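You operate a simulated robot arm through the tools that you are given. There is no shell and no other tool.

The job below is to be done with a simulated two-armed robot. You get a single attempt, and the scene is never put back.

## Task
Add 20 caps to the small turquoise bin and stand it on PACKED.
Fine: the bin waits in the feeder tray with 10 caps: tray in, set the cap dial, push the pad once, tray out; bin to PACKED, then tray in; leave the other bins.

The check looks at the end state, three seconds after you hand in, the way a careful person would. Anything else that was tipped, shoved, dropped, spilled or broken makes it a failure. Lids that push on must go on centred and level and be pressed home; caps that screw on are set level and turned clockwise until they are tight.

## Robot
Two 7-joint arms with two-finger grippers on one trunk that stands fixed in place. Base frame: the origin is at the foot of the trunk, x ahead of it, y to its left, z up; the work surface is at about z = 706. Readings come in mm, rad, newtons and seconds.
The left shoulder is at [90, 216, 1220], the right one opposite. With the tool pointing down near the work surface each hand reaches from about 160 to 840 mm from the base axis, measured 20 degrees to its own side. Payload 3.43 kg a hand.
The TCP of each hand is the grasp point between the finger pads, 20 mm short of the fingertips. In the tool frame z runs along the fingers and y along their closing line. The gripper opens to 124 mm; its body begins 93 mm behind the TCP.
Orientation is told as [roll, pitch, yaw] about the base's x, y, z axes, in that order, counted from this pose: with the fingers straight down and closing along the base's y, the tool's x points along the base's -x, its y along +y and its z along -z.

## Interface
- The arms move only by the tool play_rows. It takes "left_targets", "right_targets" or both (then of equal length, played together; a hand with none holds still); each is a list of rows, each a list of 3 entries, a list of its own where there are three numbers: the gripper command, from -1 (shut) to 1 (fully open), values between in proportion, then the shift along the base's x, y, z in units of 250 mm (1.0 is 250 mm), then the turn, a rotation vector about the base's x, y, z in units of 45 degrees (1.0 is 45 degrees). In form: [[jaw, [dx, dy, dz], [wx, wy, wz]], ...]. A call has 1 to 20 rows; each row is the pose to reach, as a shift and turn from the pose commanded when the call began. A call with a number of a shift or a turn outside -1 to 1 is refused whole. Rows are played at 5 a second. More than 50 mm and 0.15 rad between two rows, or a gripper value outside its range, and nothing of the call is played. A pose out of reach is approached as far as the arm can. The call stops where the force on the tool passes 40 N (or 10 N more than at its start, if that is more) or the arm is blocked; 0.2 s more then pass. The fingers move at their own pace (about 72 mm/s each) and stop on an object; they squeeze with about 29 N. The grip force told is the motor's: it shows also when the fingers shut on nothing. Time passes only in rows, and 0.2 s behind the last, so rows that repeat a pose let the fingers close. The reply holds the time, the measured pose of the TCP, the force on the tool along the base axes, the opening and the grip force, in the units named above and with some noise, with the torque about the TCP (base axes, N m) and any sound that the robot's microphone picked up.
- Cameras (640 x 400 px; columns grow to the right, rows downward): "scene" is now at [207.2, -44.5, 1392.6]; the picture's right is [-0.58, -0.82, 0.00], its down [-0.53, 0.37, -0.76] and it looks along [0.62, -0.44, -0.65] (base axes); focal length 344 px, centre (320, 200). "left" rides on the left gripper at [82, -14, -140] in its tool frame; the picture's right is [0.17, 0.99, 0.00], its down [-0.83, 0.14, -0.54] and it looks along [-0.53, 0.09, 0.84] (tool axes); focal length 243 px, centre (320, 200). "right" rides on the right gripper at [82, 14, -140] in its tool frame; the picture's right is [-0.16, 0.99, 0.00], its down [-0.83, -0.14, -0.54] and it looks along [-0.53, -0.09, 0.84] (tool axes); focal length 243 px, centre (320, 200). There is no depth. A picture from a camera that has moved, and an enlarged one, comes with that camera's place and axes in the base frame and with its lens. The place of the scene camera against the robot may be out by one fixed shift of up to 18 mm in any direction.
- snapshot(camera): a new picture of that camera. The clock stands still meanwhile.
- raise_lower(by): moves the trunk up (or, below 0, down) by that many mm; the arms and the scene camera ride with it, the base frame stays. It gives what a move gives, with no picture.
- aim_head(pan, tilt): turns the head with the scene camera to pan (to the left, within 1.396 rad either way) and tilt (down, from -0.506 to 1.204), counted from straight ahead of the robot (the tilt from the chest, where the trunk bows). It gives what a move gives.
- enlarge(camera, box): a new picture of the part [left, top, right, bottom] of that camera's present view, enlarged. The clock stands still meanwhile.
- hand_in(): hands the job in; it is judged then, once.

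Nothing tells you positions but the pictures and the camera data. Unless the task says otherwise, let go and move clear before handing in.

The tools are called after "Request:" as a command line: name --argument value ..., lists and objects as JSON in quotes. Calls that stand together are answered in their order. play_rows: Moves the arms, as the interface text tells. Its arguments: {"type":"object","properties":{"left_targets":{"type":"array","items":{"type":"array"}},"right_targets":{"type":"array","items":{"type":"array"}}},"required":[]} The other tools are called the same way: raise_lower (by) moves the trunk up or down; aim_head (pan, tilt) turns the head that bears the scene camera; snapshot (camera) takes a picture; enlarge (camera, box) takes an enlarged picture of a part of a camera's view; hand_in () hands the job in.

At the start:

```text
clock: 0.0
left_eef_pos: [590.7, -27.7, 1070.3]
left_ee_rot: [-0.002, 0.0, 0.001]
left_force: [-0.7, -0.6, 0.6]
left_moment: [0.01, -0.01, 0.0]
left_grip_width: 123.9
left_finger_force: 0.1
right_eef_pos: [410.6, -566.4, 1094.4]
right_ee_rot: [0.0, 0.0, 0.001]
right_force: [-0.5, 0.2, 0.4]
right_moment: [0.02, -0.01, 0.01]
right_grip_width: 124.2
right_finger_force: 0.1
trunk travel left (down, up): [-375.0, 216.0]
head pan, tilt (commanded): [-0.616, 0.705]
```

scene: 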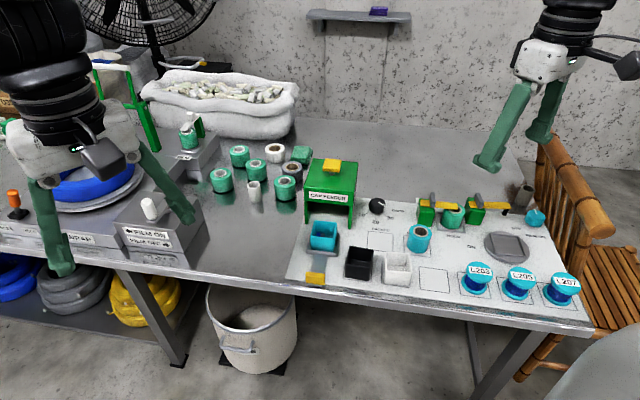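
right: 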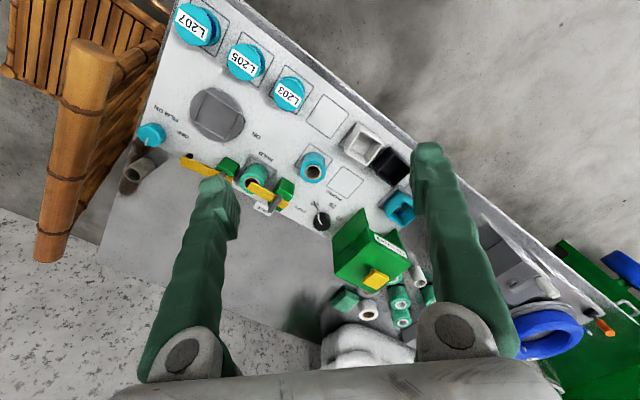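
left: 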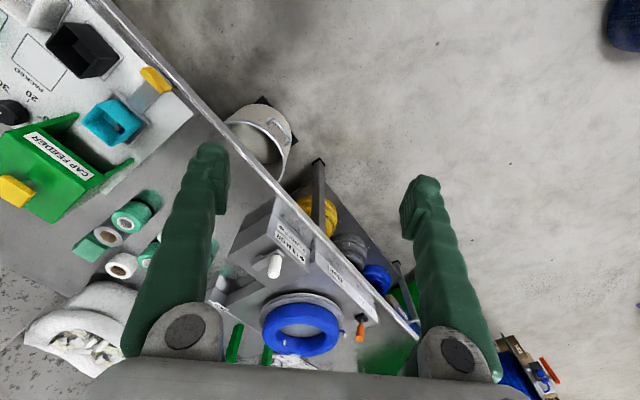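

I see a cap feeder (green box with a yellow pad on top), a turquoise bin in its pulled-out tray, a dial, and black and white bins beside it. I'll take closer looks first.

Request:
enlarge --camera "scene" --box '[280, 140, 440, 300]'

Request:
enlarge --camera "scene" --box '[340, 180, 600, 320]'

Request:
enlarge --camera "left" --box '[0, 0, 220, 230]'

Request:
enlarge --camera "right" --box '[260, 100, 460, 300]'

```text
2.50 times, centred on (360, 220) of scene
camera zoom: at [207.2, -44.5, 1392.6], right [-0.58, -0.82, 0.0], down [-0.53, 0.37, -0.76], along [0.62, -0.44, -0.65], focal length 860 px, centre (220, 150)
```

zoom: 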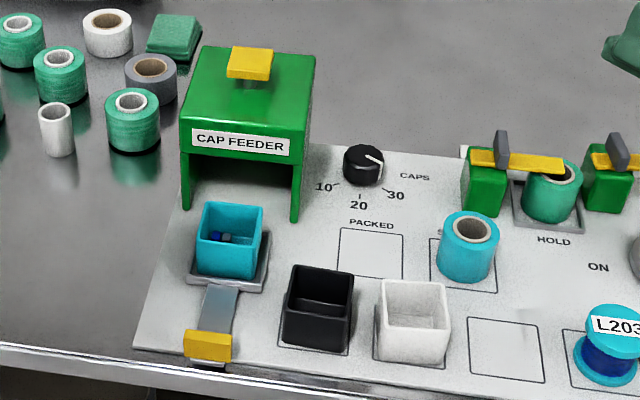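

```text
2.46 times, centred on (470, 250) of scene
camera zoom: at [207.2, -44.5, 1392.6], right [-0.58, -0.82, 0.0], down [-0.53, 0.37, -0.76], along [0.62, -0.44, -0.65], focal length 847 px, centre (-49, 77)
```

zoom: 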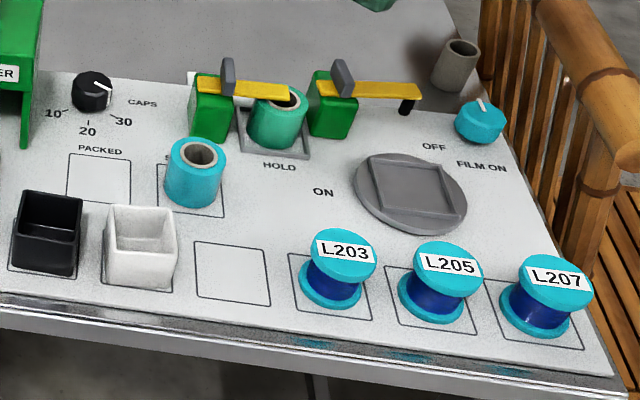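

```text
1.74 times, centred on (110, 115) of left
camera zoom: at [508.6, -41.0, 1210.0], right [-0.17, 0.99, 0.0], down [0.83, 0.14, 0.54], along [0.53, 0.09, -0.84], focal length 422 px, centre (685, 348)
```

zoom: 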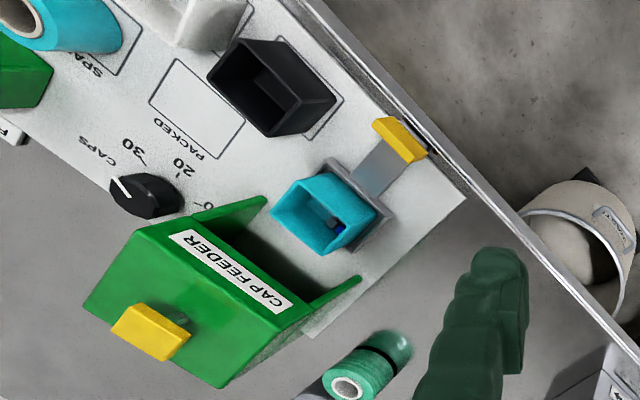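

```text
2.00 times, centred on (360, 200) of right
camera zoom: at [328.3, -553.0, 1235.9], right [0.16, 0.99, 0.0], down [0.83, -0.14, 0.54], along [0.53, -0.09, -0.84], focal length 485 px, centre (240, 200)
```

zoom: 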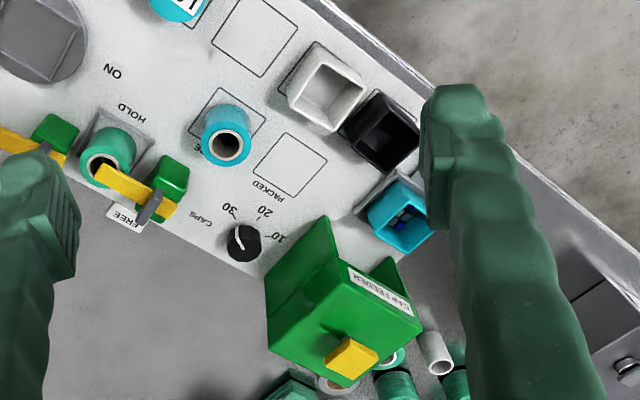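

The panel seems to lie at about 45° to the robot, with the tray handle at its front edge, near [620, -322]. I'll look closer at the dial, handle, bins and feeder.

Request:
enlarge --camera "scene" --box '[352, 188, 416, 228]'

Request:
enlarge --camera "scene" --box '[290, 210, 370, 300]'

Request:
enlarge --camera "scene" --box '[300, 150, 370, 220]'

Request:
enlarge --camera "right" --box '[300, 180, 420, 300]'

```text
10.00 times, centred on (384, 208) of scene
camera zoom: at [207.2, -44.5, 1392.6], right [-0.58, -0.82, 0.0], down [-0.53, 0.37, -0.76], along [0.62, -0.44, -0.65], focal length 3440 px, centre (-320, 120)
```

zoom: 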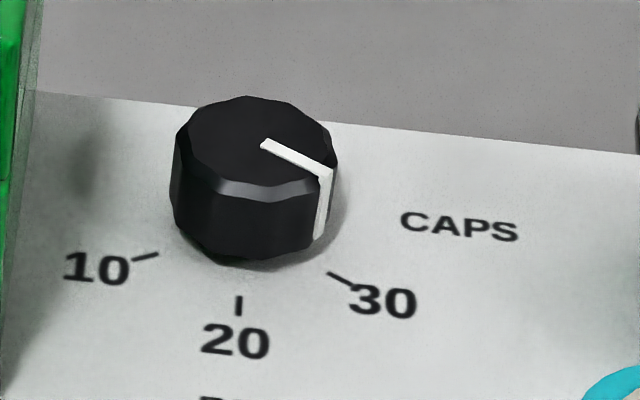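

```text
4.44 times, centred on (330, 255) of scene
camera zoom: at [207.2, -44.5, 1392.6], right [-0.58, -0.82, 0.0], down [-0.53, 0.37, -0.76], along [0.62, -0.44, -0.65], focal length 1529 px, centre (276, -44)
```

zoom: 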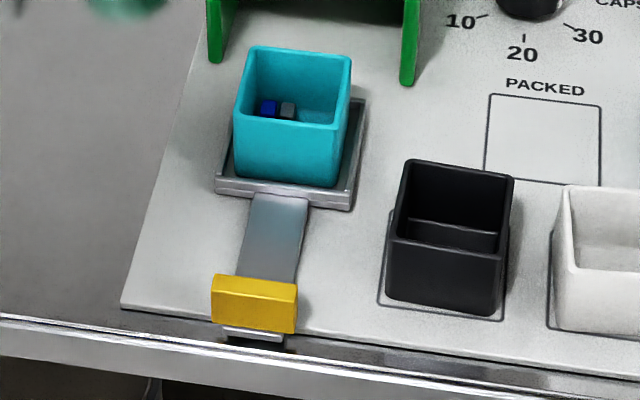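

```text
5.71 times, centred on (335, 185) of scene
camera zoom: at [207.2, -44.5, 1392.6], right [-0.58, -0.82, 0.0], down [-0.53, 0.37, -0.76], along [0.62, -0.44, -0.65], focal length 1966 px, centre (234, 286)
```

zoom: 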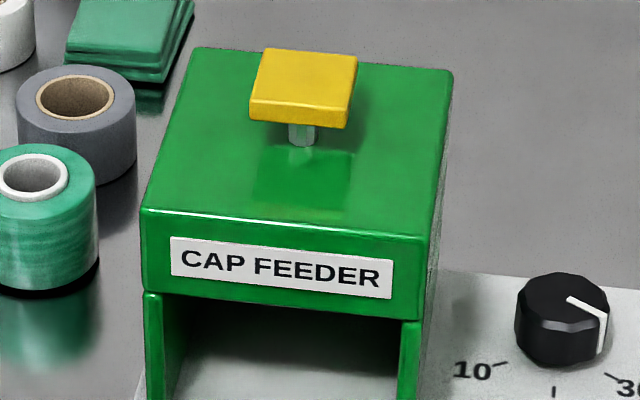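

```text
3.33 times, centred on (360, 240) of right
camera zoom: at [328.3, -553.0, 1235.9], right [0.16, 0.99, 0.0], down [0.83, -0.14, 0.54], along [0.53, -0.09, -0.84], focal length 809 px, centre (187, 67)
```

zoom: 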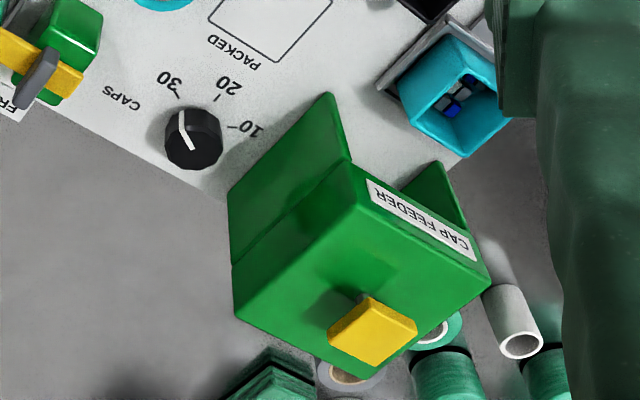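

Measured from the scene camera: the dial reads 30 and must turn clockwise to 20. The handle is near [620, -320, 725], the bin is 60 mm wide near [705, -410], and the pad top is near [807, -510, 873]. I'll turn the right hand by -45° to line up with the panel and look from there.

Request:
play_rows --right_targets '[[1, [0.0765, 0.1338, -0.054], [0, 0, -0.143]], [1, [0.153, 0.2675, -0.108], [0, 0, -0.286]], [1, [0.2295, 0.4013, -0.162], [0, 0, -0.429]], [1, [0.306, 0.535, -0.216], [0, 0, -0.571]], [1, [0.3826, 0.6689, -0.27], [0, 0, -0.714]], [1, [0.459, 0.8026, -0.324], [0, 0, -0.857]], [1, [0.5356, 0.9364, -0.3776], [0, 0, -1.0]], [1, [0.5356, 0.9364, -0.3776], [0, 0, -1.0]]]'

Request:
snapshot --camera "right"

Request:
snapshot --camera "scene"

```text
clock: 1.8
left_eef_pos: [589.4, -29.2, 1072.1]
left_ee_rot: [0.002, -0.003, -0.001]
left_force: [0.1, -0.6, 0.6]
left_moment: [0.03, -0.05, -0.03]
left_grip_width: 124.0
left_finger_force: 0.2
right_eef_pos: [584.9, -420.0, 1076.5]
right_ee_rot: [-0.001, -0.004, -0.727]
right_force: [-0.3, -0.2, 0.1]
right_moment: [0.06, -0.08, 0.0]
right_grip_width: 124.2
right_finger_force: 0.2
right hand out of reach, approached as far as the arm can: row 5, 6, 7, 8
trunk travel left (down, up): [-375.0, 216.0]
head pan, tilt (commanded): [-0.616, 0.705]
```

```text
taken
camera right: at [533.8, -354.5, 1217.0], right [0.78, 0.63, 0.0], down [0.53, -0.65, 0.54], along [0.34, -0.42, -0.84], focal length 243 px, centre (320, 200)
```

right: 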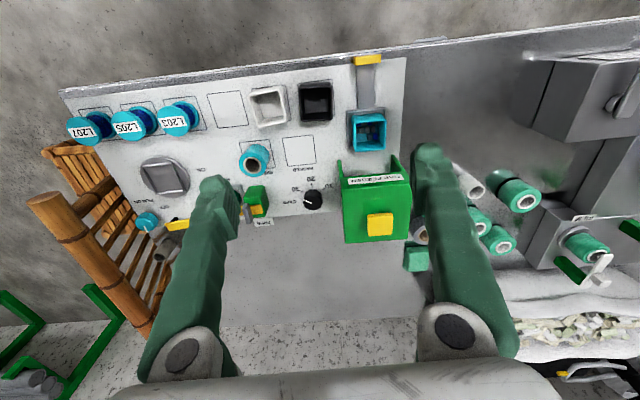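

```text
taken
camera scene: at [204.1, -46.7, 1393.1], right [-0.58, -0.82, 0.0], down [-0.53, 0.38, -0.76], along [0.62, -0.44, -0.65], focal length 344 px, centre (320, 200)
```

scene: 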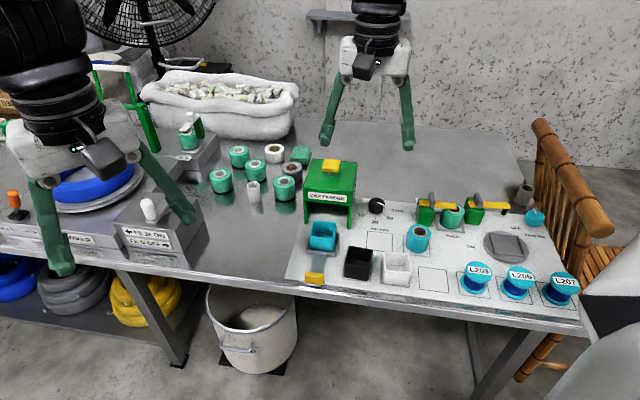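

The right hand stopped short of the commanded pose. I'll send a zero move to see where the commanded pose stands.

Request:
play_rows --right_targets '[[1, [0, 0, 0], [0, 0, 0]], [1, [0, 0, 0], [0, 0, 0]]]'

```text
clock: 2.4
left_eef_pos: [590.9, -26.2, 1070.9]
left_ee_rot: [0.001, -0.001, 0.001]
left_force: [0.6, 0.1, -0.2]
left_moment: [0.05, -0.03, 0.03]
left_grip_width: 124.0
left_finger_force: 0.1
right_eef_pos: [586.5, -417.6, 1077.0]
right_ee_rot: [-0.005, -0.003, -0.726]
right_force: [-0.3, 0.7, 0.0]
right_moment: [-0.02, 0.0, 0.0]
right_grip_width: 124.1
right_finger_force: 0.1
trunk travel left (down, up): [-375.0, 216.0]
head pan, tilt (commanded): [-0.616, 0.705]
```

The commanded pose reset to the pose reached, with a yaw of about -0.727. I'll take enlarged wrist views to measure positions more exactly.

Request:
enlarge --camera "right" --box '[270, 40, 430, 140]'

Request:
enlarge --camera "right" --box '[270, 140, 430, 240]'

```text
4.00 times, centred on (350, 90) of right
camera zoom: at [534.8, -353.1, 1216.7], right [0.78, 0.63, 0.0], down [0.53, -0.65, 0.54], along [0.34, -0.43, -0.84], focal length 970 px, centre (200, 640)
```

zoom: 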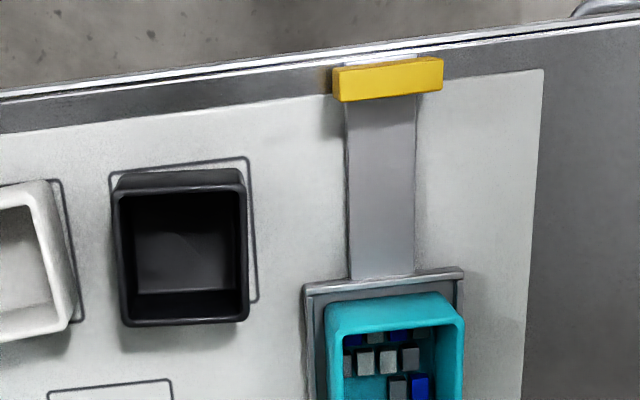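

```text
4.00 times, centred on (350, 190) of right
camera zoom: at [534.8, -353.1, 1216.7], right [0.78, 0.63, 0.0], down [0.53, -0.65, 0.54], along [0.34, -0.43, -0.84], focal length 970 px, centre (200, 240)
```

zoom: 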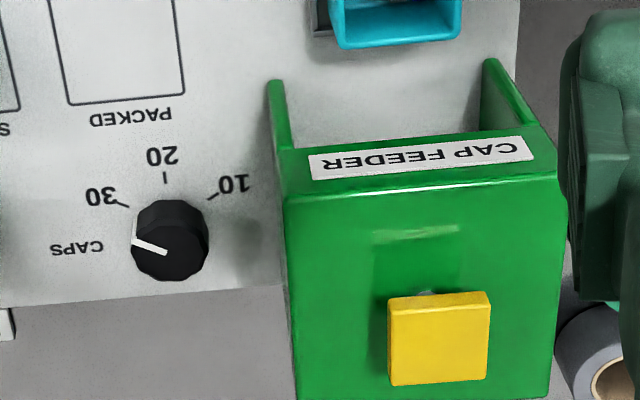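

The wrist camera puts everything about 12 mm nearer the robot than the scene camera does, and I trust the wrist. Next I'll test the remaining yaw with a small move down toward the handle.

Request:
play_rows --right_targets '[[1, [0, 0, -0.15], [0, 0, -0.07]], [1, [0, 0.1, -0.3], [0, 0, -0.07]], [1, [0, 0.2, -0.45], [0, 0, -0.07]]]'

```text
clock: 3.2
left_eef_pos: [591.6, -26.1, 1070.9]
left_ee_rot: [0.001, -0.001, 0.002]
left_force: [-0.3, -0.1, -0.2]
left_moment: [-0.04, 0.01, -0.04]
left_grip_width: 123.8
left_finger_force: 0.1
right_eef_pos: [608.7, -434.3, 976.6]
right_ee_rot: [-0.011, -0.001, -0.78]
right_force: [-1.4, -0.3, -4.8]
right_moment: [0.03, -0.13, 0.0]
right_grip_width: 124.0
right_finger_force: 0.1
right hand out of reach, approached as far as the arm can: row 1, 2, 3
trunk travel left (down, up): [-375.0, 216.0]
head pan, tilt (commanded): [-0.616, 0.705]
```

The arm seems limited when it moves toward the centre with this yaw. I'll test whether less yaw frees the move toward the handle.

Request:
play_rows --right_targets '[[1, [0, 0.0, 0], [0, 0, 0.15]], [1, [0, 0.1, 0], [0, 0, 0.3]], [1, [0, 0.2, -0.05], [0, 0, 0.45]], [1, [0, 0.3, -0.1], [0, 0, 0.5]], [1, [0, 0.4, -0.15], [0, 0, 0.5]]]'

```text
clock: 4.4
left_eef_pos: [591.5, -25.8, 1069.9]
left_ee_rot: [-0.001, 0.001, -0.001]
left_force: [-0.2, -0.6, -0.7]
left_moment: [-0.01, 0.02, 0.01]
left_grip_width: 123.7
left_finger_force: 0.3
right_eef_pos: [610.0, -332.8, 940.8]
right_ee_rot: [-0.005, -0.004, -0.386]
right_force: [0.3, -0.2, -0.5]
right_moment: [-0.05, 0.02, -0.01]
right_grip_width: 124.2
right_finger_force: 0.1
trunk travel left (down, up): [-375.0, 216.0]
head pan, tilt (commanded): [-0.616, 0.705]
```

That confirms it: the limit is on the yaw relative to the arm's direction. I'll test how far the yaw can go lower down, where the arm is more stretched.

Request:
play_rows --right_targets '[[1, [0, 0.03, -0.15], [0, 0, 0.0]], [1, [0, 0.06, -0.3], [0, 0, 0.0]], [1, [0, 0.06, -0.4], [0, 0, -0.12]], [1, [0, 0.06, -0.4], [0, 0, -0.24]], [1, [0, 0.06, -0.4], [0, 0, -0.36]], [1, [0, 0.06, -0.4], [0, 0, -0.5]], [1, [0, 0.06, -0.4], [0, 0, -0.5]]]'

```text
clock: 6.0
left_eef_pos: [590.9, -27.4, 1070.9]
left_ee_rot: [0.0, -0.003, 0.0]
left_force: [0.2, -0.6, 0.2]
left_moment: [-0.02, -0.03, -0.01]
left_grip_width: 124.1
left_finger_force: 0.1
right_eef_pos: [647.9, -343.9, 825.8]
right_ee_rot: [-0.005, -0.002, -0.782]
right_force: [-0.9, -0.4, -0.4]
right_moment: [0.01, -0.03, 0.0]
right_grip_width: 124.0
right_finger_force: 0.2
right hand out of reach, approached as far as the arm can: row 5, 6, 7
trunk travel left (down, up): [-375.0, 216.0]
head pan, tilt (commanded): [-0.616, 0.705]
```

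The yaw reaches -45° when the hand is lower and farther out. I'll look from here.

Request:
snapshot --camera "right"

Request:
snapshot --camera "scene"

```text
taken
camera right: at [600.4, -277.5, 966.2], right [0.81, 0.58, -0.01], down [0.49, -0.68, 0.54], along [0.31, -0.44, -0.84], focal length 243 px, centre (320, 200)
```

right: 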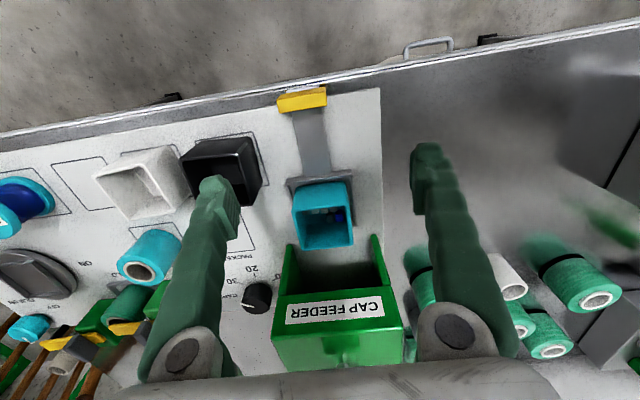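

```text
taken
camera scene: at [206.7, -44.2, 1392.8], right [-0.58, -0.82, 0.0], down [-0.53, 0.37, -0.76], along [0.62, -0.44, -0.65], focal length 344 px, centre (320, 200)
```

scene: 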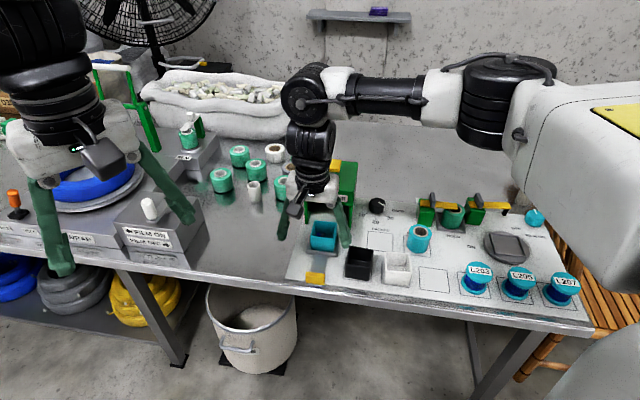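

I'll enlarge this closer wrist view to measure the handle, bin, feeder and black bin.

Request:
enlarge --camera "right" --box '[240, 60, 400, 160]'

Request:
enlarge --camera "right" --box '[160, 140, 440, 315]'

Request:
enlarge --camera "scene" --box '[260, 130, 420, 300]'

```text
4.00 times, centred on (320, 110) of right
camera zoom: at [600.4, -277.5, 966.2], right [0.81, 0.58, -0.01], down [0.49, -0.68, 0.54], along [0.31, -0.44, -0.84], focal length 970 px, centre (320, 560)
```

zoom: 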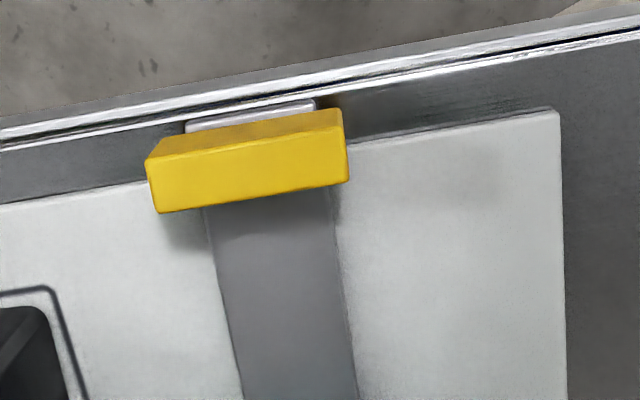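

```text
2.29 times, centred on (300, 228) of right
camera zoom: at [600.4, -277.5, 966.2], right [0.81, 0.58, -0.01], down [0.49, -0.68, 0.54], along [0.31, -0.44, -0.84], focal length 555 px, centre (366, 137)
```

zoom: 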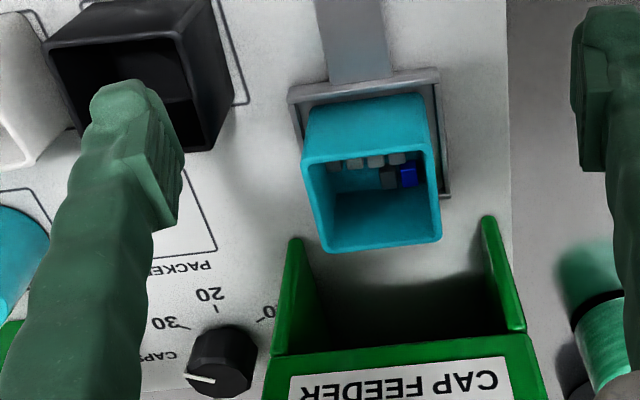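

```text
2.35 times, centred on (340, 215) of scene
camera zoom: at [206.7, -44.2, 1392.8], right [-0.58, -0.82, 0.0], down [-0.53, 0.37, -0.76], along [0.62, -0.44, -0.65], focal length 809 px, centre (273, 165)
```

zoom: 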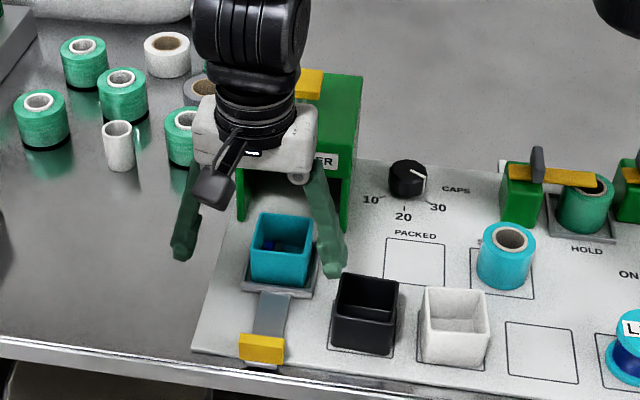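

From two wrist views I now have positions in panel terms, with b the distance from the robot across the panel. The handle is at b≈653–666 and the bin centre is near [698, -405]. Raising the trunk should ease the yaw limit near the front edge, so I'll do that and then bring the closed fingers in front of the handle.

Request:
raise_lower --by 120

```text
clock: 7.5
left_eef_pos: [592.7, -37.5, 1216.5]
left_ee_rot: [-0.072, -0.01, -0.002]
left_force: [-0.6, -0.2, -0.2]
left_moment: [-0.02, 0.03, 0.0]
left_grip_width: 124.1
left_finger_force: 0.1
right_eef_pos: [657.0, -346.0, 971.1]
right_ee_rot: [0.025, -0.033, -0.783]
right_force: [0.6, -0.3, 0.0]
right_moment: [-0.02, 0.01, 0.0]
right_grip_width: 124.0
right_finger_force: 0.2
trunk travel left (down, up): [-495.0, 96.0]
head pan, tilt (commanded): [-0.616, 0.705]
```

I'll let it settle and read again.

Request:
play_rows --right_targets '[[-1, [0, 0, 0], [0, 0, 0]], [-1, [0, 0, 0], [0, 0, 0]], [-1, [0, 0, 0], [0, 0, 0]]]'

```text
clock: 8.3
left_eef_pos: [595.6, -29.2, 1213.6]
left_ee_rot: [-0.059, -0.01, 0.011]
left_force: [1.1, -0.3, -0.2]
left_moment: [0.04, 0.01, 0.0]
left_grip_width: 124.1
left_finger_force: 0.1
right_eef_pos: [658.8, -345.3, 972.6]
right_ee_rot: [0.026, -0.034, -0.782]
right_force: [-0.3, 0.4, 0.4]
right_moment: [-0.03, 0.04, 0.02]
right_grip_width: 11.0
right_finger_force: 0.0
trunk travel left (down, up): [-495.0, 96.0]
head pan, tilt (commanded): [-0.616, 0.705]
```

The trunk lift also tilted the hand slightly. I'll correct that while moving the closed fingers to a point in front of the handle.

Request:
play_rows --right_targets '[[-1, [-0.075, 0.053, -0.123], [0.002, 0.014, 0]], [-1, [-0.149, 0.106, -0.245], [0.004, 0.027, 0]], [-1, [-0.224, 0.158, -0.368], [0.006, 0.04, 0]], [-1, [-0.298, 0.211, -0.49], [0.007, 0.054, 0]], [-1, [-0.298, 0.211, -0.64], [0.007, 0.054, 0]], [-1, [-0.298, 0.211, -0.75], [0.007, 0.054, 0]], [-1, [-0.298, 0.211, -0.75], [0.007, 0.054, 0]]]'

Request:
snapshot --camera "right"

Request:
snapshot --camera "scene"

```text
clock: 9.9
left_eef_pos: [597.9, -20.7, 1208.4]
left_ee_rot: [-0.046, -0.008, 0.023]
left_force: [-0.5, 0.6, 0.1]
left_moment: [0.02, 0.01, 0.0]
left_grip_width: 124.1
left_finger_force: 0.1
right_eef_pos: [634.8, -386.1, 882.6]
right_ee_rot: [-0.001, 0.003, -0.775]
right_force: [0.1, 0.9, 0.4]
right_moment: [-0.02, -0.01, -0.02]
right_grip_width: 0.0
right_finger_force: 29.2
right hand out of reach, approached as far as the arm can: row 1, 2, 3, 4, 5, 6, 7
trunk travel left (down, up): [-495.0, 96.0]
head pan, tilt (commanded): [-0.616, 0.705]
```

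```text
taken
camera right: at [586.0, -320.0, 1023.6], right [0.81, 0.59, 0.0], down [0.5, -0.68, 0.54], along [0.31, -0.43, -0.84], focal length 243 px, centre (320, 200)
```

right: 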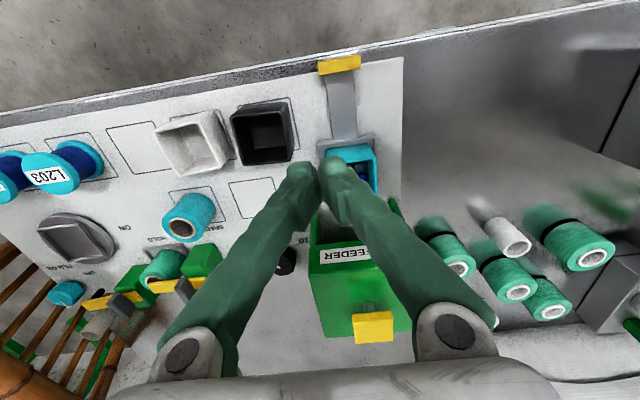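

```text
taken
camera scene: at [166.1, -44.9, 1521.6], right [-0.58, -0.82, 0.0], down [-0.53, 0.37, -0.76], along [0.62, -0.44, -0.65], focal length 344 px, centre (320, 200)
```

scene: 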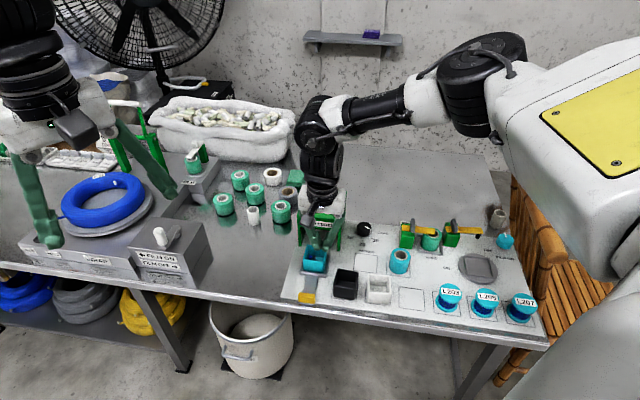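

Raising the trunk moved the shoulders back and didn't help. I'll return the trunk to its earlier height and push the tray with less yaw.

Request:
raise_lower --by -120

Request:
play_rows --right_targets '[[-1, [0, 0, 0], [0, 0, 0]], [-1, [0, 0, 0], [0, 0, 0]], [-1, [0, 0, 0], [0, 0, 0]]]'

```text
clock: 11.4
left_eef_pos: [591.6, -27.6, 1071.1]
left_ee_rot: [0.0, -0.001, -0.001]
left_force: [-0.9, 0.5, -1.1]
left_moment: [-0.02, -0.03, 0.01]
left_grip_width: 123.7
left_finger_force: 0.0
right_eef_pos: [631.7, -384.0, 766.3]
right_ee_rot: [-0.001, -0.002, -0.781]
right_force: [0.1, 0.2, 0.0]
right_moment: [-0.02, -0.01, 0.02]
right_grip_width: 0.1
right_finger_force: 29.7
trunk travel left (down, up): [-375.0, 216.0]
head pan, tilt (commanded): [-0.616, 0.705]
```

```text
clock: 12.2
left_eef_pos: [590.2, -26.3, 1070.5]
left_ee_rot: [-0.001, 0.0, 0.001]
left_force: [0.9, 0.2, 0.7]
left_moment: [0.03, -0.01, 0.0]
left_grip_width: 124.2
left_finger_force: 0.1
right_eef_pos: [630.6, -383.1, 763.9]
right_ee_rot: [0.001, -0.001, -0.783]
right_force: [0.2, -0.4, 0.0]
right_moment: [-0.01, -0.02, 0.01]
right_grip_width: 0.0
right_finger_force: 28.7
trunk travel left (down, up): [-375.0, 216.0]
head pan, tilt (commanded): [-0.616, 0.705]
```

The right hand is now at [631, -383, 765], clear of everything. I'll lift, move in front of the handle with less yaw, then lower.

Request:
play_rows --right_targets '[[-1, [0, 0, 0.18], [0, 0, 0]], [-1, [-0.06, 0.117, 0.2], [0, 0, 0.14]], [-1, [-0.12, 0.234, 0.2], [0, 0, 0.28]], [-1, [-0.172, 0.349, 0.2], [0, 0, 0.42]], [-1, [-0.172, 0.349, 0.2], [0, 0, 0.5]], [-1, [-0.172, 0.349, 0.08], [0, 0, 0.5]], [-1, [-0.172, 0.349, 0.08], [0, 0, 0.5]]]'

Request:
snapshot --camera "right"

Request:
enlarge --camera "scene" --box '[240, 180, 400, 300]'

```text
clock: 13.8
left_eef_pos: [590.4, -26.7, 1070.6]
left_ee_rot: [-0.001, -0.002, 0.002]
left_force: [0.0, 0.4, -0.4]
left_moment: [0.03, -0.03, 0.01]
left_grip_width: 123.7
left_finger_force: 0.0
right_eef_pos: [587.0, -295.4, 785.4]
right_ee_rot: [-0.001, -0.001, -0.388]
right_force: [1.0, -0.9, -0.2]
right_moment: [-0.01, 0.0, -0.01]
right_grip_width: 0.2
right_finger_force: 28.8
trunk travel left (down, up): [-375.0, 216.0]
head pan, tilt (commanded): [-0.616, 0.705]
```

```text
taken
camera right: at [517.3, -252.5, 926.6], right [0.53, 0.85, 0.0], down [0.72, -0.44, 0.54], along [0.46, -0.28, -0.84], focal length 243 px, centre (320, 200)
```

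right: 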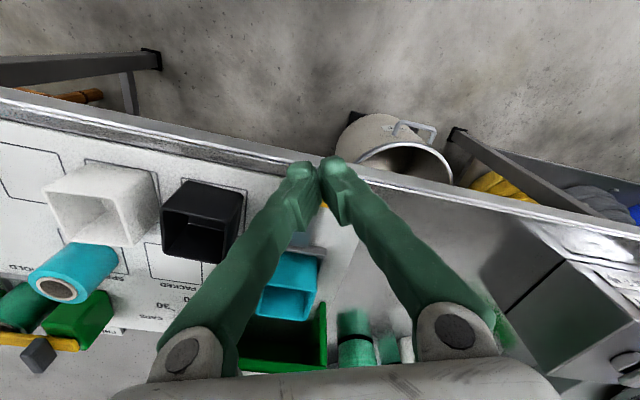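

```text
3.33 times, centred on (320, 240) of scene
camera zoom: at [206.8, -44.6, 1392.7], right [-0.58, -0.82, 0.0], down [-0.53, 0.37, -0.76], along [0.62, -0.44, -0.65], focal length 1147 px, centre (320, 67)
```

zoom: 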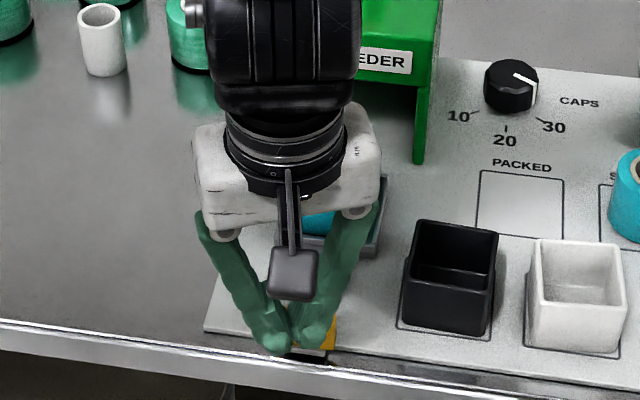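

The fingertips are in front of the handle. I'll shift slightly left so the contact is centred, lower to handle height, and push the tray in gently.

Request:
play_rows --right_targets '[[-1, [0.005, 0.073, 0], [0, 0, 0]], [-1, [0.005, 0.073, -0.09], [0, 0, 0]], [-1, [0.005, 0.073, -0.18], [0, 0, 0]], [-1, [0.028, 0.05, -0.18], [0, 0, 0]], [-1, [0.05, 0.028, -0.18], [0, 0, 0]], [-1, [0.073, 0.005, -0.18], [0, 0, 0]], [-1, [0.096, -0.018, -0.18], [0, 0, 0]], [-1, [0.118, -0.04, -0.18], [0, 0, 0]]]'

Request:
snapshot --camera "right"

Request:
enlarge --camera "scene" --box '[240, 180, 400, 300]'

```text
clock: 15.6
left_eef_pos: [591.4, -26.9, 1070.8]
left_ee_rot: [-0.001, 0.0, 0.0]
left_force: [-0.6, 0.0, 0.1]
left_moment: [-0.02, 0.0, -0.03]
left_grip_width: 124.0
left_finger_force: 0.0
right_eef_pos: [617.5, -306.6, 741.2]
right_ee_rot: [-0.001, 0.0, -0.391]
right_force: [-0.1, 0.3, 0.4]
right_moment: [-0.02, 0.02, 0.01]
right_grip_width: 0.0
right_finger_force: 28.5
trunk travel left (down, up): [-375.0, 216.0]
head pan, tilt (commanded): [-0.616, 0.705]
```

```text
taken
camera right: at [546.8, -264.6, 881.0], right [0.53, 0.85, 0.0], down [0.72, -0.44, 0.54], along [0.46, -0.28, -0.84], focal length 243 px, centre (320, 200)
```

right: 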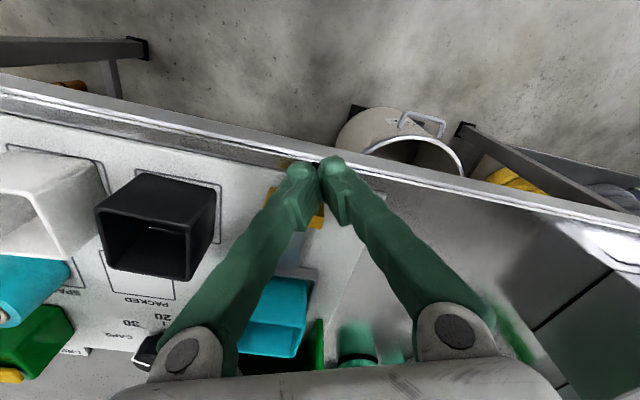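

```text
3.33 times, centred on (320, 240) of scene
camera zoom: at [207.4, -44.5, 1392.6], right [-0.58, -0.82, 0.0], down [-0.53, 0.37, -0.76], along [0.62, -0.44, -0.65], focal length 1147 px, centre (320, 67)
```

zoom: 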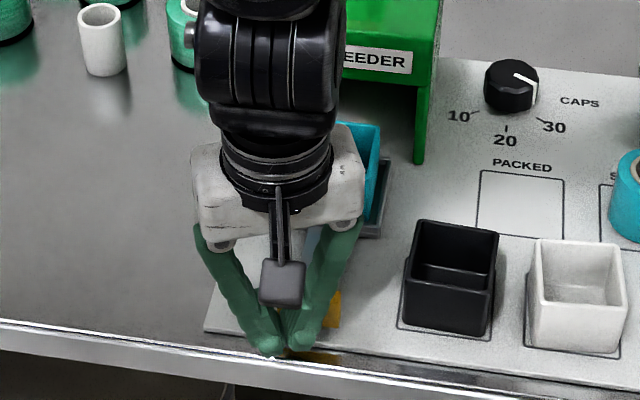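

There's no notable force, and the tray seems to have started sliding. I'll keep pushing along the panel's depth direction.

Request:
play_rows --right_targets '[[-1, [0.025, -0.025, 0], [0, 0, 0]], [-1, [0.05, -0.05, 0], [0, 0, 0]], [-1, [0.075, -0.075, 0], [0, 0, 0]], [-1, [0.1, -0.1, 0], [0, 0, 0]], [-1, [0.125, -0.125, 0], [0, 0, 0]], [-1, [0.15, -0.15, 0], [0, 0, 0]], [-1, [0.175, -0.175, 0], [0, 0, 0]]]'

Request:
snapshot --camera "right"

Request:
enlarge --camera "scene" --box '[240, 180, 400, 300]'

```text
clock: 17.2
left_eef_pos: [592.0, -26.3, 1071.2]
left_ee_rot: [0.0, -0.001, 0.002]
left_force: [0.2, 0.0, 0.5]
left_moment: [-0.01, -0.02, -0.01]
left_grip_width: 123.9
left_finger_force: 0.0
right_eef_pos: [656.0, -354.1, 744.0]
right_ee_rot: [0.003, -0.002, -0.389]
right_force: [-0.1, -0.3, -0.1]
right_moment: [0.01, 0.01, -0.03]
right_grip_width: 0.0
right_finger_force: 29.1
right hand out of reach, approached as far as the arm can: row 5, 6, 7
trunk travel left (down, up): [-375.0, 216.0]
head pan, tilt (commanded): [-0.616, 0.705]
```

```text
taken
camera right: at [583.9, -310.6, 884.3], right [0.53, 0.85, 0.0], down [0.71, -0.45, 0.54], along [0.46, -0.28, -0.84], focal length 243 px, centre (320, 200)
```

right: 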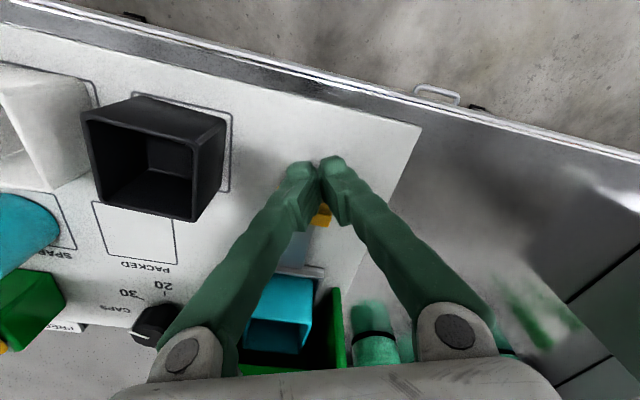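

```text
3.33 times, centred on (320, 240) of scene
camera zoom: at [207.2, -44.5, 1392.6], right [-0.58, -0.82, 0.0], down [-0.53, 0.37, -0.76], along [0.62, -0.44, -0.65], focal length 1147 px, centre (320, 67)
```

zoom: 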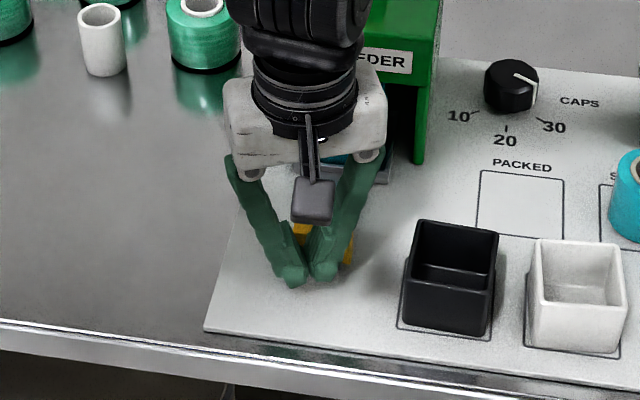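

The tray is mostly in, but the arm reports a reach limit here. I'll look at the arm's shape.

Request:
snapshot --camera "scene"

Request:
snapshot --camera "left"

```text
taken
camera scene: at [207.2, -44.5, 1392.6], right [-0.58, -0.82, 0.0], down [-0.53, 0.37, -0.76], along [0.62, -0.44, -0.65], focal length 344 px, centre (320, 200)
```

scene: 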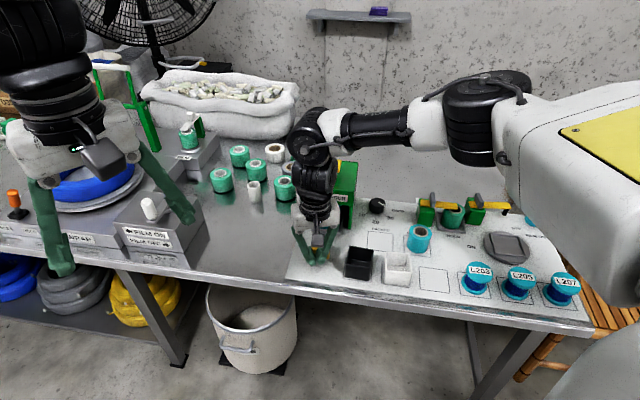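

```text
taken
camera left: at [508.6, -41.0, 1210.0], right [-0.17, 0.99, 0.0], down [0.83, 0.14, 0.54], along [0.53, 0.09, -0.84], focal length 243 px, centre (320, 200)
```

left: 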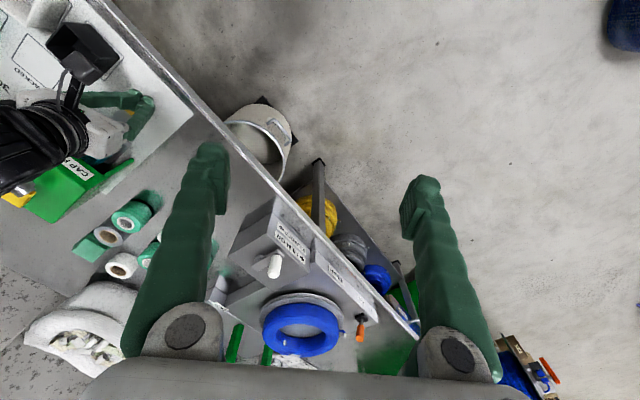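

The limit seems to depend on yaw and position together. I'll turn the hand to -45° here, since a pose nearby was reachable, and then keep pushing straight on.

Request:
play_rows --right_targets '[[-1, [-0.03, 0.0, 0.0], [0, 0, -0.168]], [-1, [-0.03, -0.01, 0.0], [0, 0, -0.336]], [-1, [-0.022, -0.01, -0.005], [0, 0, -0.504]], [-1, [-0.022, -0.01, -0.008], [0, 0, -0.504]], [-1, [0.003, -0.035, -0.008], [0, 0, -0.504]], [-1, [0.028, -0.06, -0.008], [0, 0, -0.504]], [-1, [0.053, -0.085, -0.008], [0, 0, -0.504]]]'

Request:
snapshot --camera "right"

Request:
enlarge --camera "scene" --box '[240, 180, 400, 300]'

```text
clock: 18.8
left_eef_pos: [591.4, -26.3, 1071.0]
left_ee_rot: [0.001, 0.0, 0.002]
left_force: [-0.1, 0.0, -1.1]
left_moment: [0.0, -0.01, 0.0]
left_grip_width: 124.1
left_finger_force: 0.0
right_eef_pos: [665.4, -374.8, 742.9]
right_ee_rot: [0.002, -0.002, -0.785]
right_force: [-0.2, 0.2, 0.4]
right_moment: [-0.02, 0.02, 0.02]
right_grip_width: 0.0
right_finger_force: 34.3
right hand out of reach, approached as far as the arm can: row 7
trunk travel left (down, up): [-375.0, 216.0]
head pan, tilt (commanded): [-0.616, 0.705]
```

```text
taken
camera right: at [616.6, -308.7, 883.3], right [0.81, 0.58, 0.0], down [0.49, -0.69, 0.54], along [0.32, -0.44, -0.84], focal length 243 px, centre (320, 200)
```

right: 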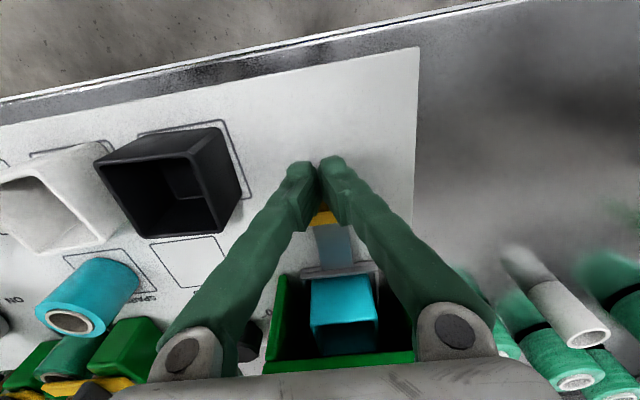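

```text
3.33 times, centred on (320, 240) of scene
camera zoom: at [207.2, -44.4, 1392.6], right [-0.58, -0.82, 0.0], down [-0.53, 0.37, -0.76], along [0.62, -0.44, -0.65], focal length 1147 px, centre (320, 67)
```

zoom: 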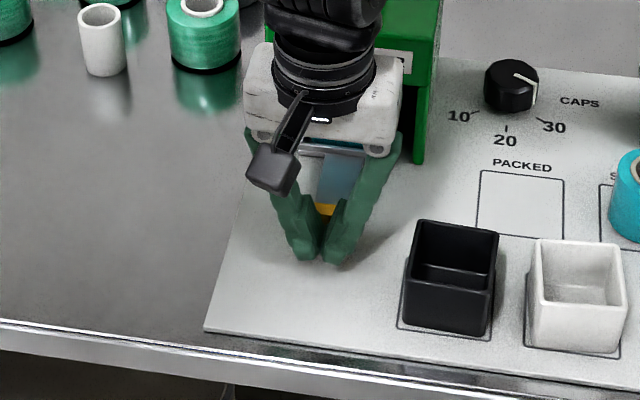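

The limit now is the arm's stretch: the wrist sits about 340 mm above the TCP, so lowering the trunk will give more reach. I'll lift and pull back the hand first, then lower the trunk.

Request:
play_rows --right_targets '[[-1, [-0.03, 0.03, 0.0], [0, 0, 0]], [-1, [-0.06, 0.06, 0.15], [0, 0, 0]], [-1, [-0.09, 0.06, 0.3], [0, 0, 0.05]], [-1, [-0.12, 0.06, 0.45], [0, 0, 0.1]], [-1, [-0.15, 0.04, 0.6], [0, 0, 0.2]], [-1, [-0.18, 0.02, 0.75], [0, 0, 0.3]], [-1, [-0.21, 0.0, 0.9], [0, 0, 0.4]]]'

```text
clock: 20.4
left_eef_pos: [589.5, -25.4, 1071.6]
left_ee_rot: [-0.002, -0.002, 0.001]
left_force: [0.0, -0.4, -0.2]
left_moment: [-0.02, 0.01, -0.04]
left_grip_width: 123.8
left_finger_force: 0.0
right_eef_pos: [610.6, -375.6, 968.5]
right_ee_rot: [0.0, -0.001, -0.47]
right_force: [0.1, 0.5, 1.2]
right_moment: [-0.01, -0.01, -0.01]
right_grip_width: 0.0
right_finger_force: 34.4
trunk travel left (down, up): [-375.0, 216.0]
head pan, tilt (commanded): [-0.616, 0.705]
```

Request:
raise_lower --by -120

Request:
play_rows --right_targets '[[-1, [0, 0, 0], [0, 0, 0]], [-1, [0, 0, 0], [0, 0, 0]]]'

Request:
snapshot --camera "scene"

Request:
snapshot --camera "right"

```text
clock: 21.9
left_eef_pos: [591.7, -25.8, 950.7]
left_ee_rot: [-0.002, -0.001, 0.002]
left_force: [-0.6, 0.4, 0.3]
left_moment: [0.01, -0.04, 0.04]
left_grip_width: 124.3
left_finger_force: 0.1
right_eef_pos: [611.9, -375.2, 848.8]
right_ee_rot: [-0.001, -0.001, -0.471]
right_force: [0.2, -0.3, -0.1]
right_moment: [-0.02, -0.02, 0.01]
right_grip_width: 0.0
right_finger_force: 34.7
trunk travel left (down, up): [-255.0, 336.0]
head pan, tilt (commanded): [-0.616, 0.705]
```

```text
clock: 22.5
left_eef_pos: [592.3, -26.2, 950.4]
left_ee_rot: [0.0, -0.002, 0.002]
left_force: [-0.8, 0.6, -0.8]
left_moment: [-0.03, 0.03, -0.02]
left_grip_width: 124.3
left_finger_force: 0.1
right_eef_pos: [613.1, -375.9, 847.2]
right_ee_rot: [0.0, 0.001, -0.471]
right_force: [-0.1, -0.7, 0.2]
right_moment: [-0.03, -0.01, 0.01]
right_grip_width: 0.0
right_finger_force: 34.2
trunk travel left (down, up): [-255.0, 336.0]
head pan, tilt (commanded): [-0.616, 0.705]
```

```text
taken
camera scene: at [238.3, -44.4, 1272.5], right [-0.58, -0.82, 0.0], down [-0.53, 0.37, -0.76], along [0.62, -0.44, -0.65], focal length 344 px, centre (320, 200)
```

scene: 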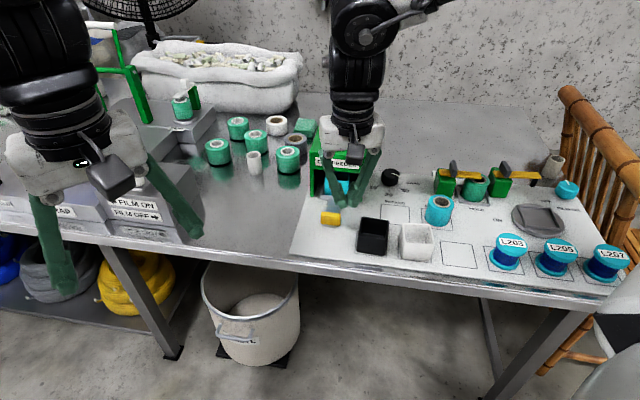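

```text
taken
camera right: at [545.6, -326.8, 988.4], right [0.59, 0.8, 0.0], down [0.68, -0.5, 0.54], along [0.43, -0.32, -0.84], focal length 243 px, centre (320, 200)
```

right: 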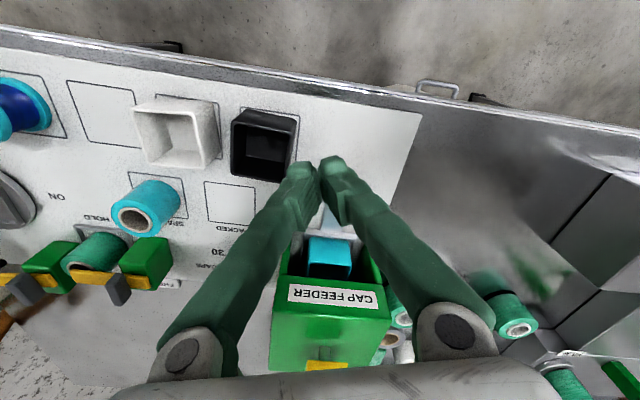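

The hands kept their x and y while the trunk went down, and the shoulder moved forward. Now I'll finish pushing the tray.

Request:
play_rows --right_targets '[[-1, [0.06, 0.04, -0.1], [0, 0, -0.13]], [-1, [0.127, 0.091, -0.2], [0, 0, -0.27]], [-1, [0.127, 0.091, -0.3], [0, 0, -0.4]], [-1, [0.127, 0.091, -0.424], [0, 0, -0.4]], [-1, [0.184, 0.034, -0.424], [0, 0, -0.4]], [-1, [0.212, 0.006, -0.424], [0, 0, -0.4]], [-1, [0.24, -0.022, -0.424], [0, 0, -0.4]], [-1, [0.269, -0.051, -0.424], [0, 0, -0.4]]]'

Request:
snapshot --camera "right"

Request:
enlarge --camera "scene" --box '[280, 130, 440, 270]'

```text
clock: 24.3
left_eef_pos: [590.3, -26.6, 951.1]
left_ee_rot: [-0.001, 0.0, -0.001]
left_force: [0.2, -0.4, 0.5]
left_moment: [0.0, -0.02, -0.01]
left_grip_width: 124.2
left_finger_force: 0.1
right_eef_pos: [679.8, -389.6, 741.9]
right_ee_rot: [-0.002, -0.001, -0.785]
right_force: [-1.6, 0.3, 0.2]
right_moment: [0.0, -0.01, 0.03]
right_grip_width: 0.0
right_finger_force: 34.5
right hand out of reach, approached as far as the arm can: row 2, 3, 4, 5
trunk travel left (down, up): [-255.0, 336.0]
head pan, tilt (commanded): [-0.616, 0.705]
```

```text
taken
camera right: at [631.6, -322.8, 882.6], right [0.81, 0.58, 0.0], down [0.49, -0.69, 0.54], along [0.31, -0.44, -0.84], focal length 243 px, centre (320, 200)
```

right: 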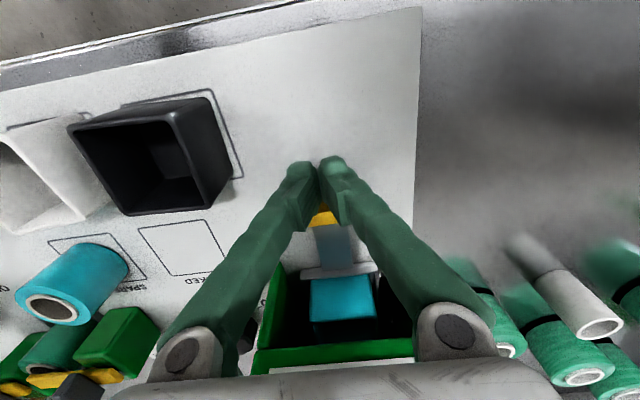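

```text
2.86 times, centred on (360, 200) of scene
camera zoom: at [238.5, -44.4, 1272.4], right [-0.58, -0.82, 0.0], down [-0.53, 0.37, -0.76], along [0.62, -0.44, -0.65], focal length 983 px, centre (206, 200)
```

zoom: 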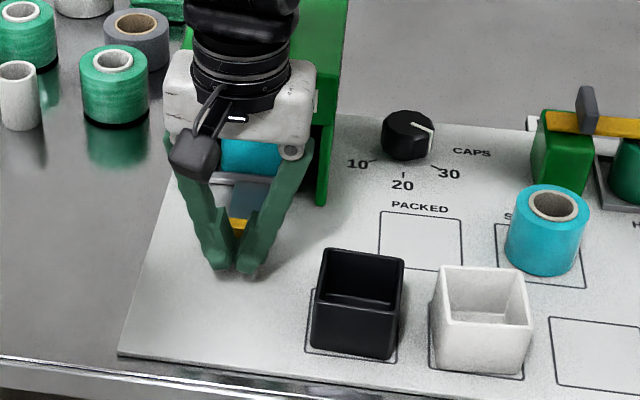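

Pushing is going well and the handle is centred on the fingers. I'll continue in small steps and watch for the end stop.

Request:
play_rows --right_targets '[[-1, [0.0226, -0.0226, 0], [0, 0, 0]], [-1, [0.0452, -0.0452, 0], [0, 0, 0]], [-1, [0.0679, -0.0679, 0], [0, 0, 0]], [-1, [0.0905, -0.0905, 0], [0, 0, 0]]]'

Request:
snapshot --camera "right"

Request:
enlarge --camera "scene" --box '[280, 130, 440, 270]'

```text
clock: 25.1
left_eef_pos: [590.4, -26.6, 950.6]
left_ee_rot: [-0.002, -0.002, 0.002]
left_force: [0.3, -0.6, -1.0]
left_moment: [0.03, 0.02, -0.01]
left_grip_width: 123.9
left_finger_force: 0.0
right_eef_pos: [689.5, -396.2, 738.8]
right_ee_rot: [-0.007, 0.021, -0.775]
right_force: [-14.7, 12.8, 4.5]
right_moment: [0.02, 0.11, -0.11]
right_grip_width: 0.1
right_finger_force: 34.6
trunk travel left (down, up): [-255.0, 336.0]
head pan, tilt (commanded): [-0.616, 0.705]
stopped in row 4 (right hand): the force on the tool passed its limit at 46 N (the readings are from after the stop); the commanded pose is now the measured one
```

```text
taken
camera right: at [643.1, -331.4, 881.8], right [0.81, 0.59, -0.01], down [0.51, -0.69, 0.52], along [0.3, -0.43, -0.85], focal length 243 px, centre (320, 200)
```

right: 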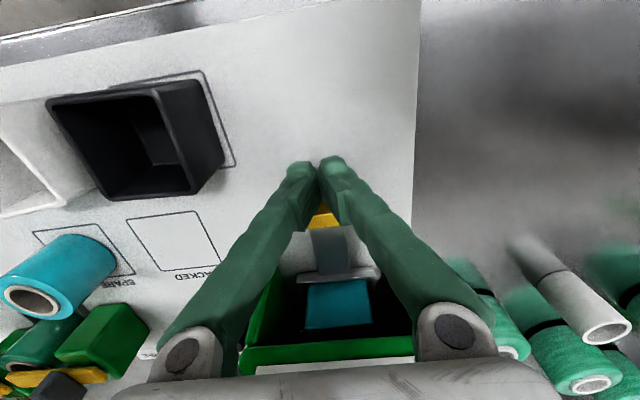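

```text
2.86 times, centred on (360, 200) of scene
camera zoom: at [238.3, -44.3, 1272.5], right [-0.58, -0.82, 0.0], down [-0.53, 0.37, -0.76], along [0.62, -0.44, -0.65], focal length 983 px, centre (206, 200)
```

zoom: 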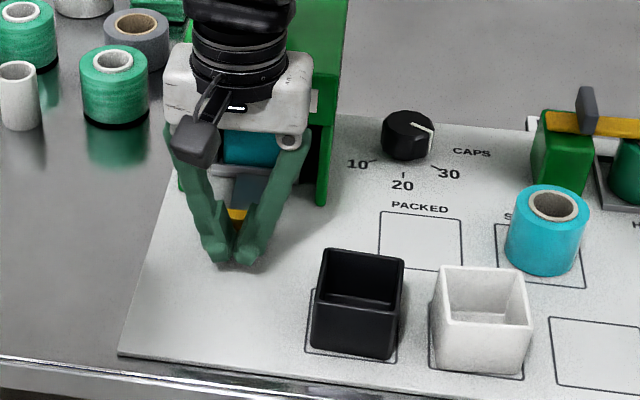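

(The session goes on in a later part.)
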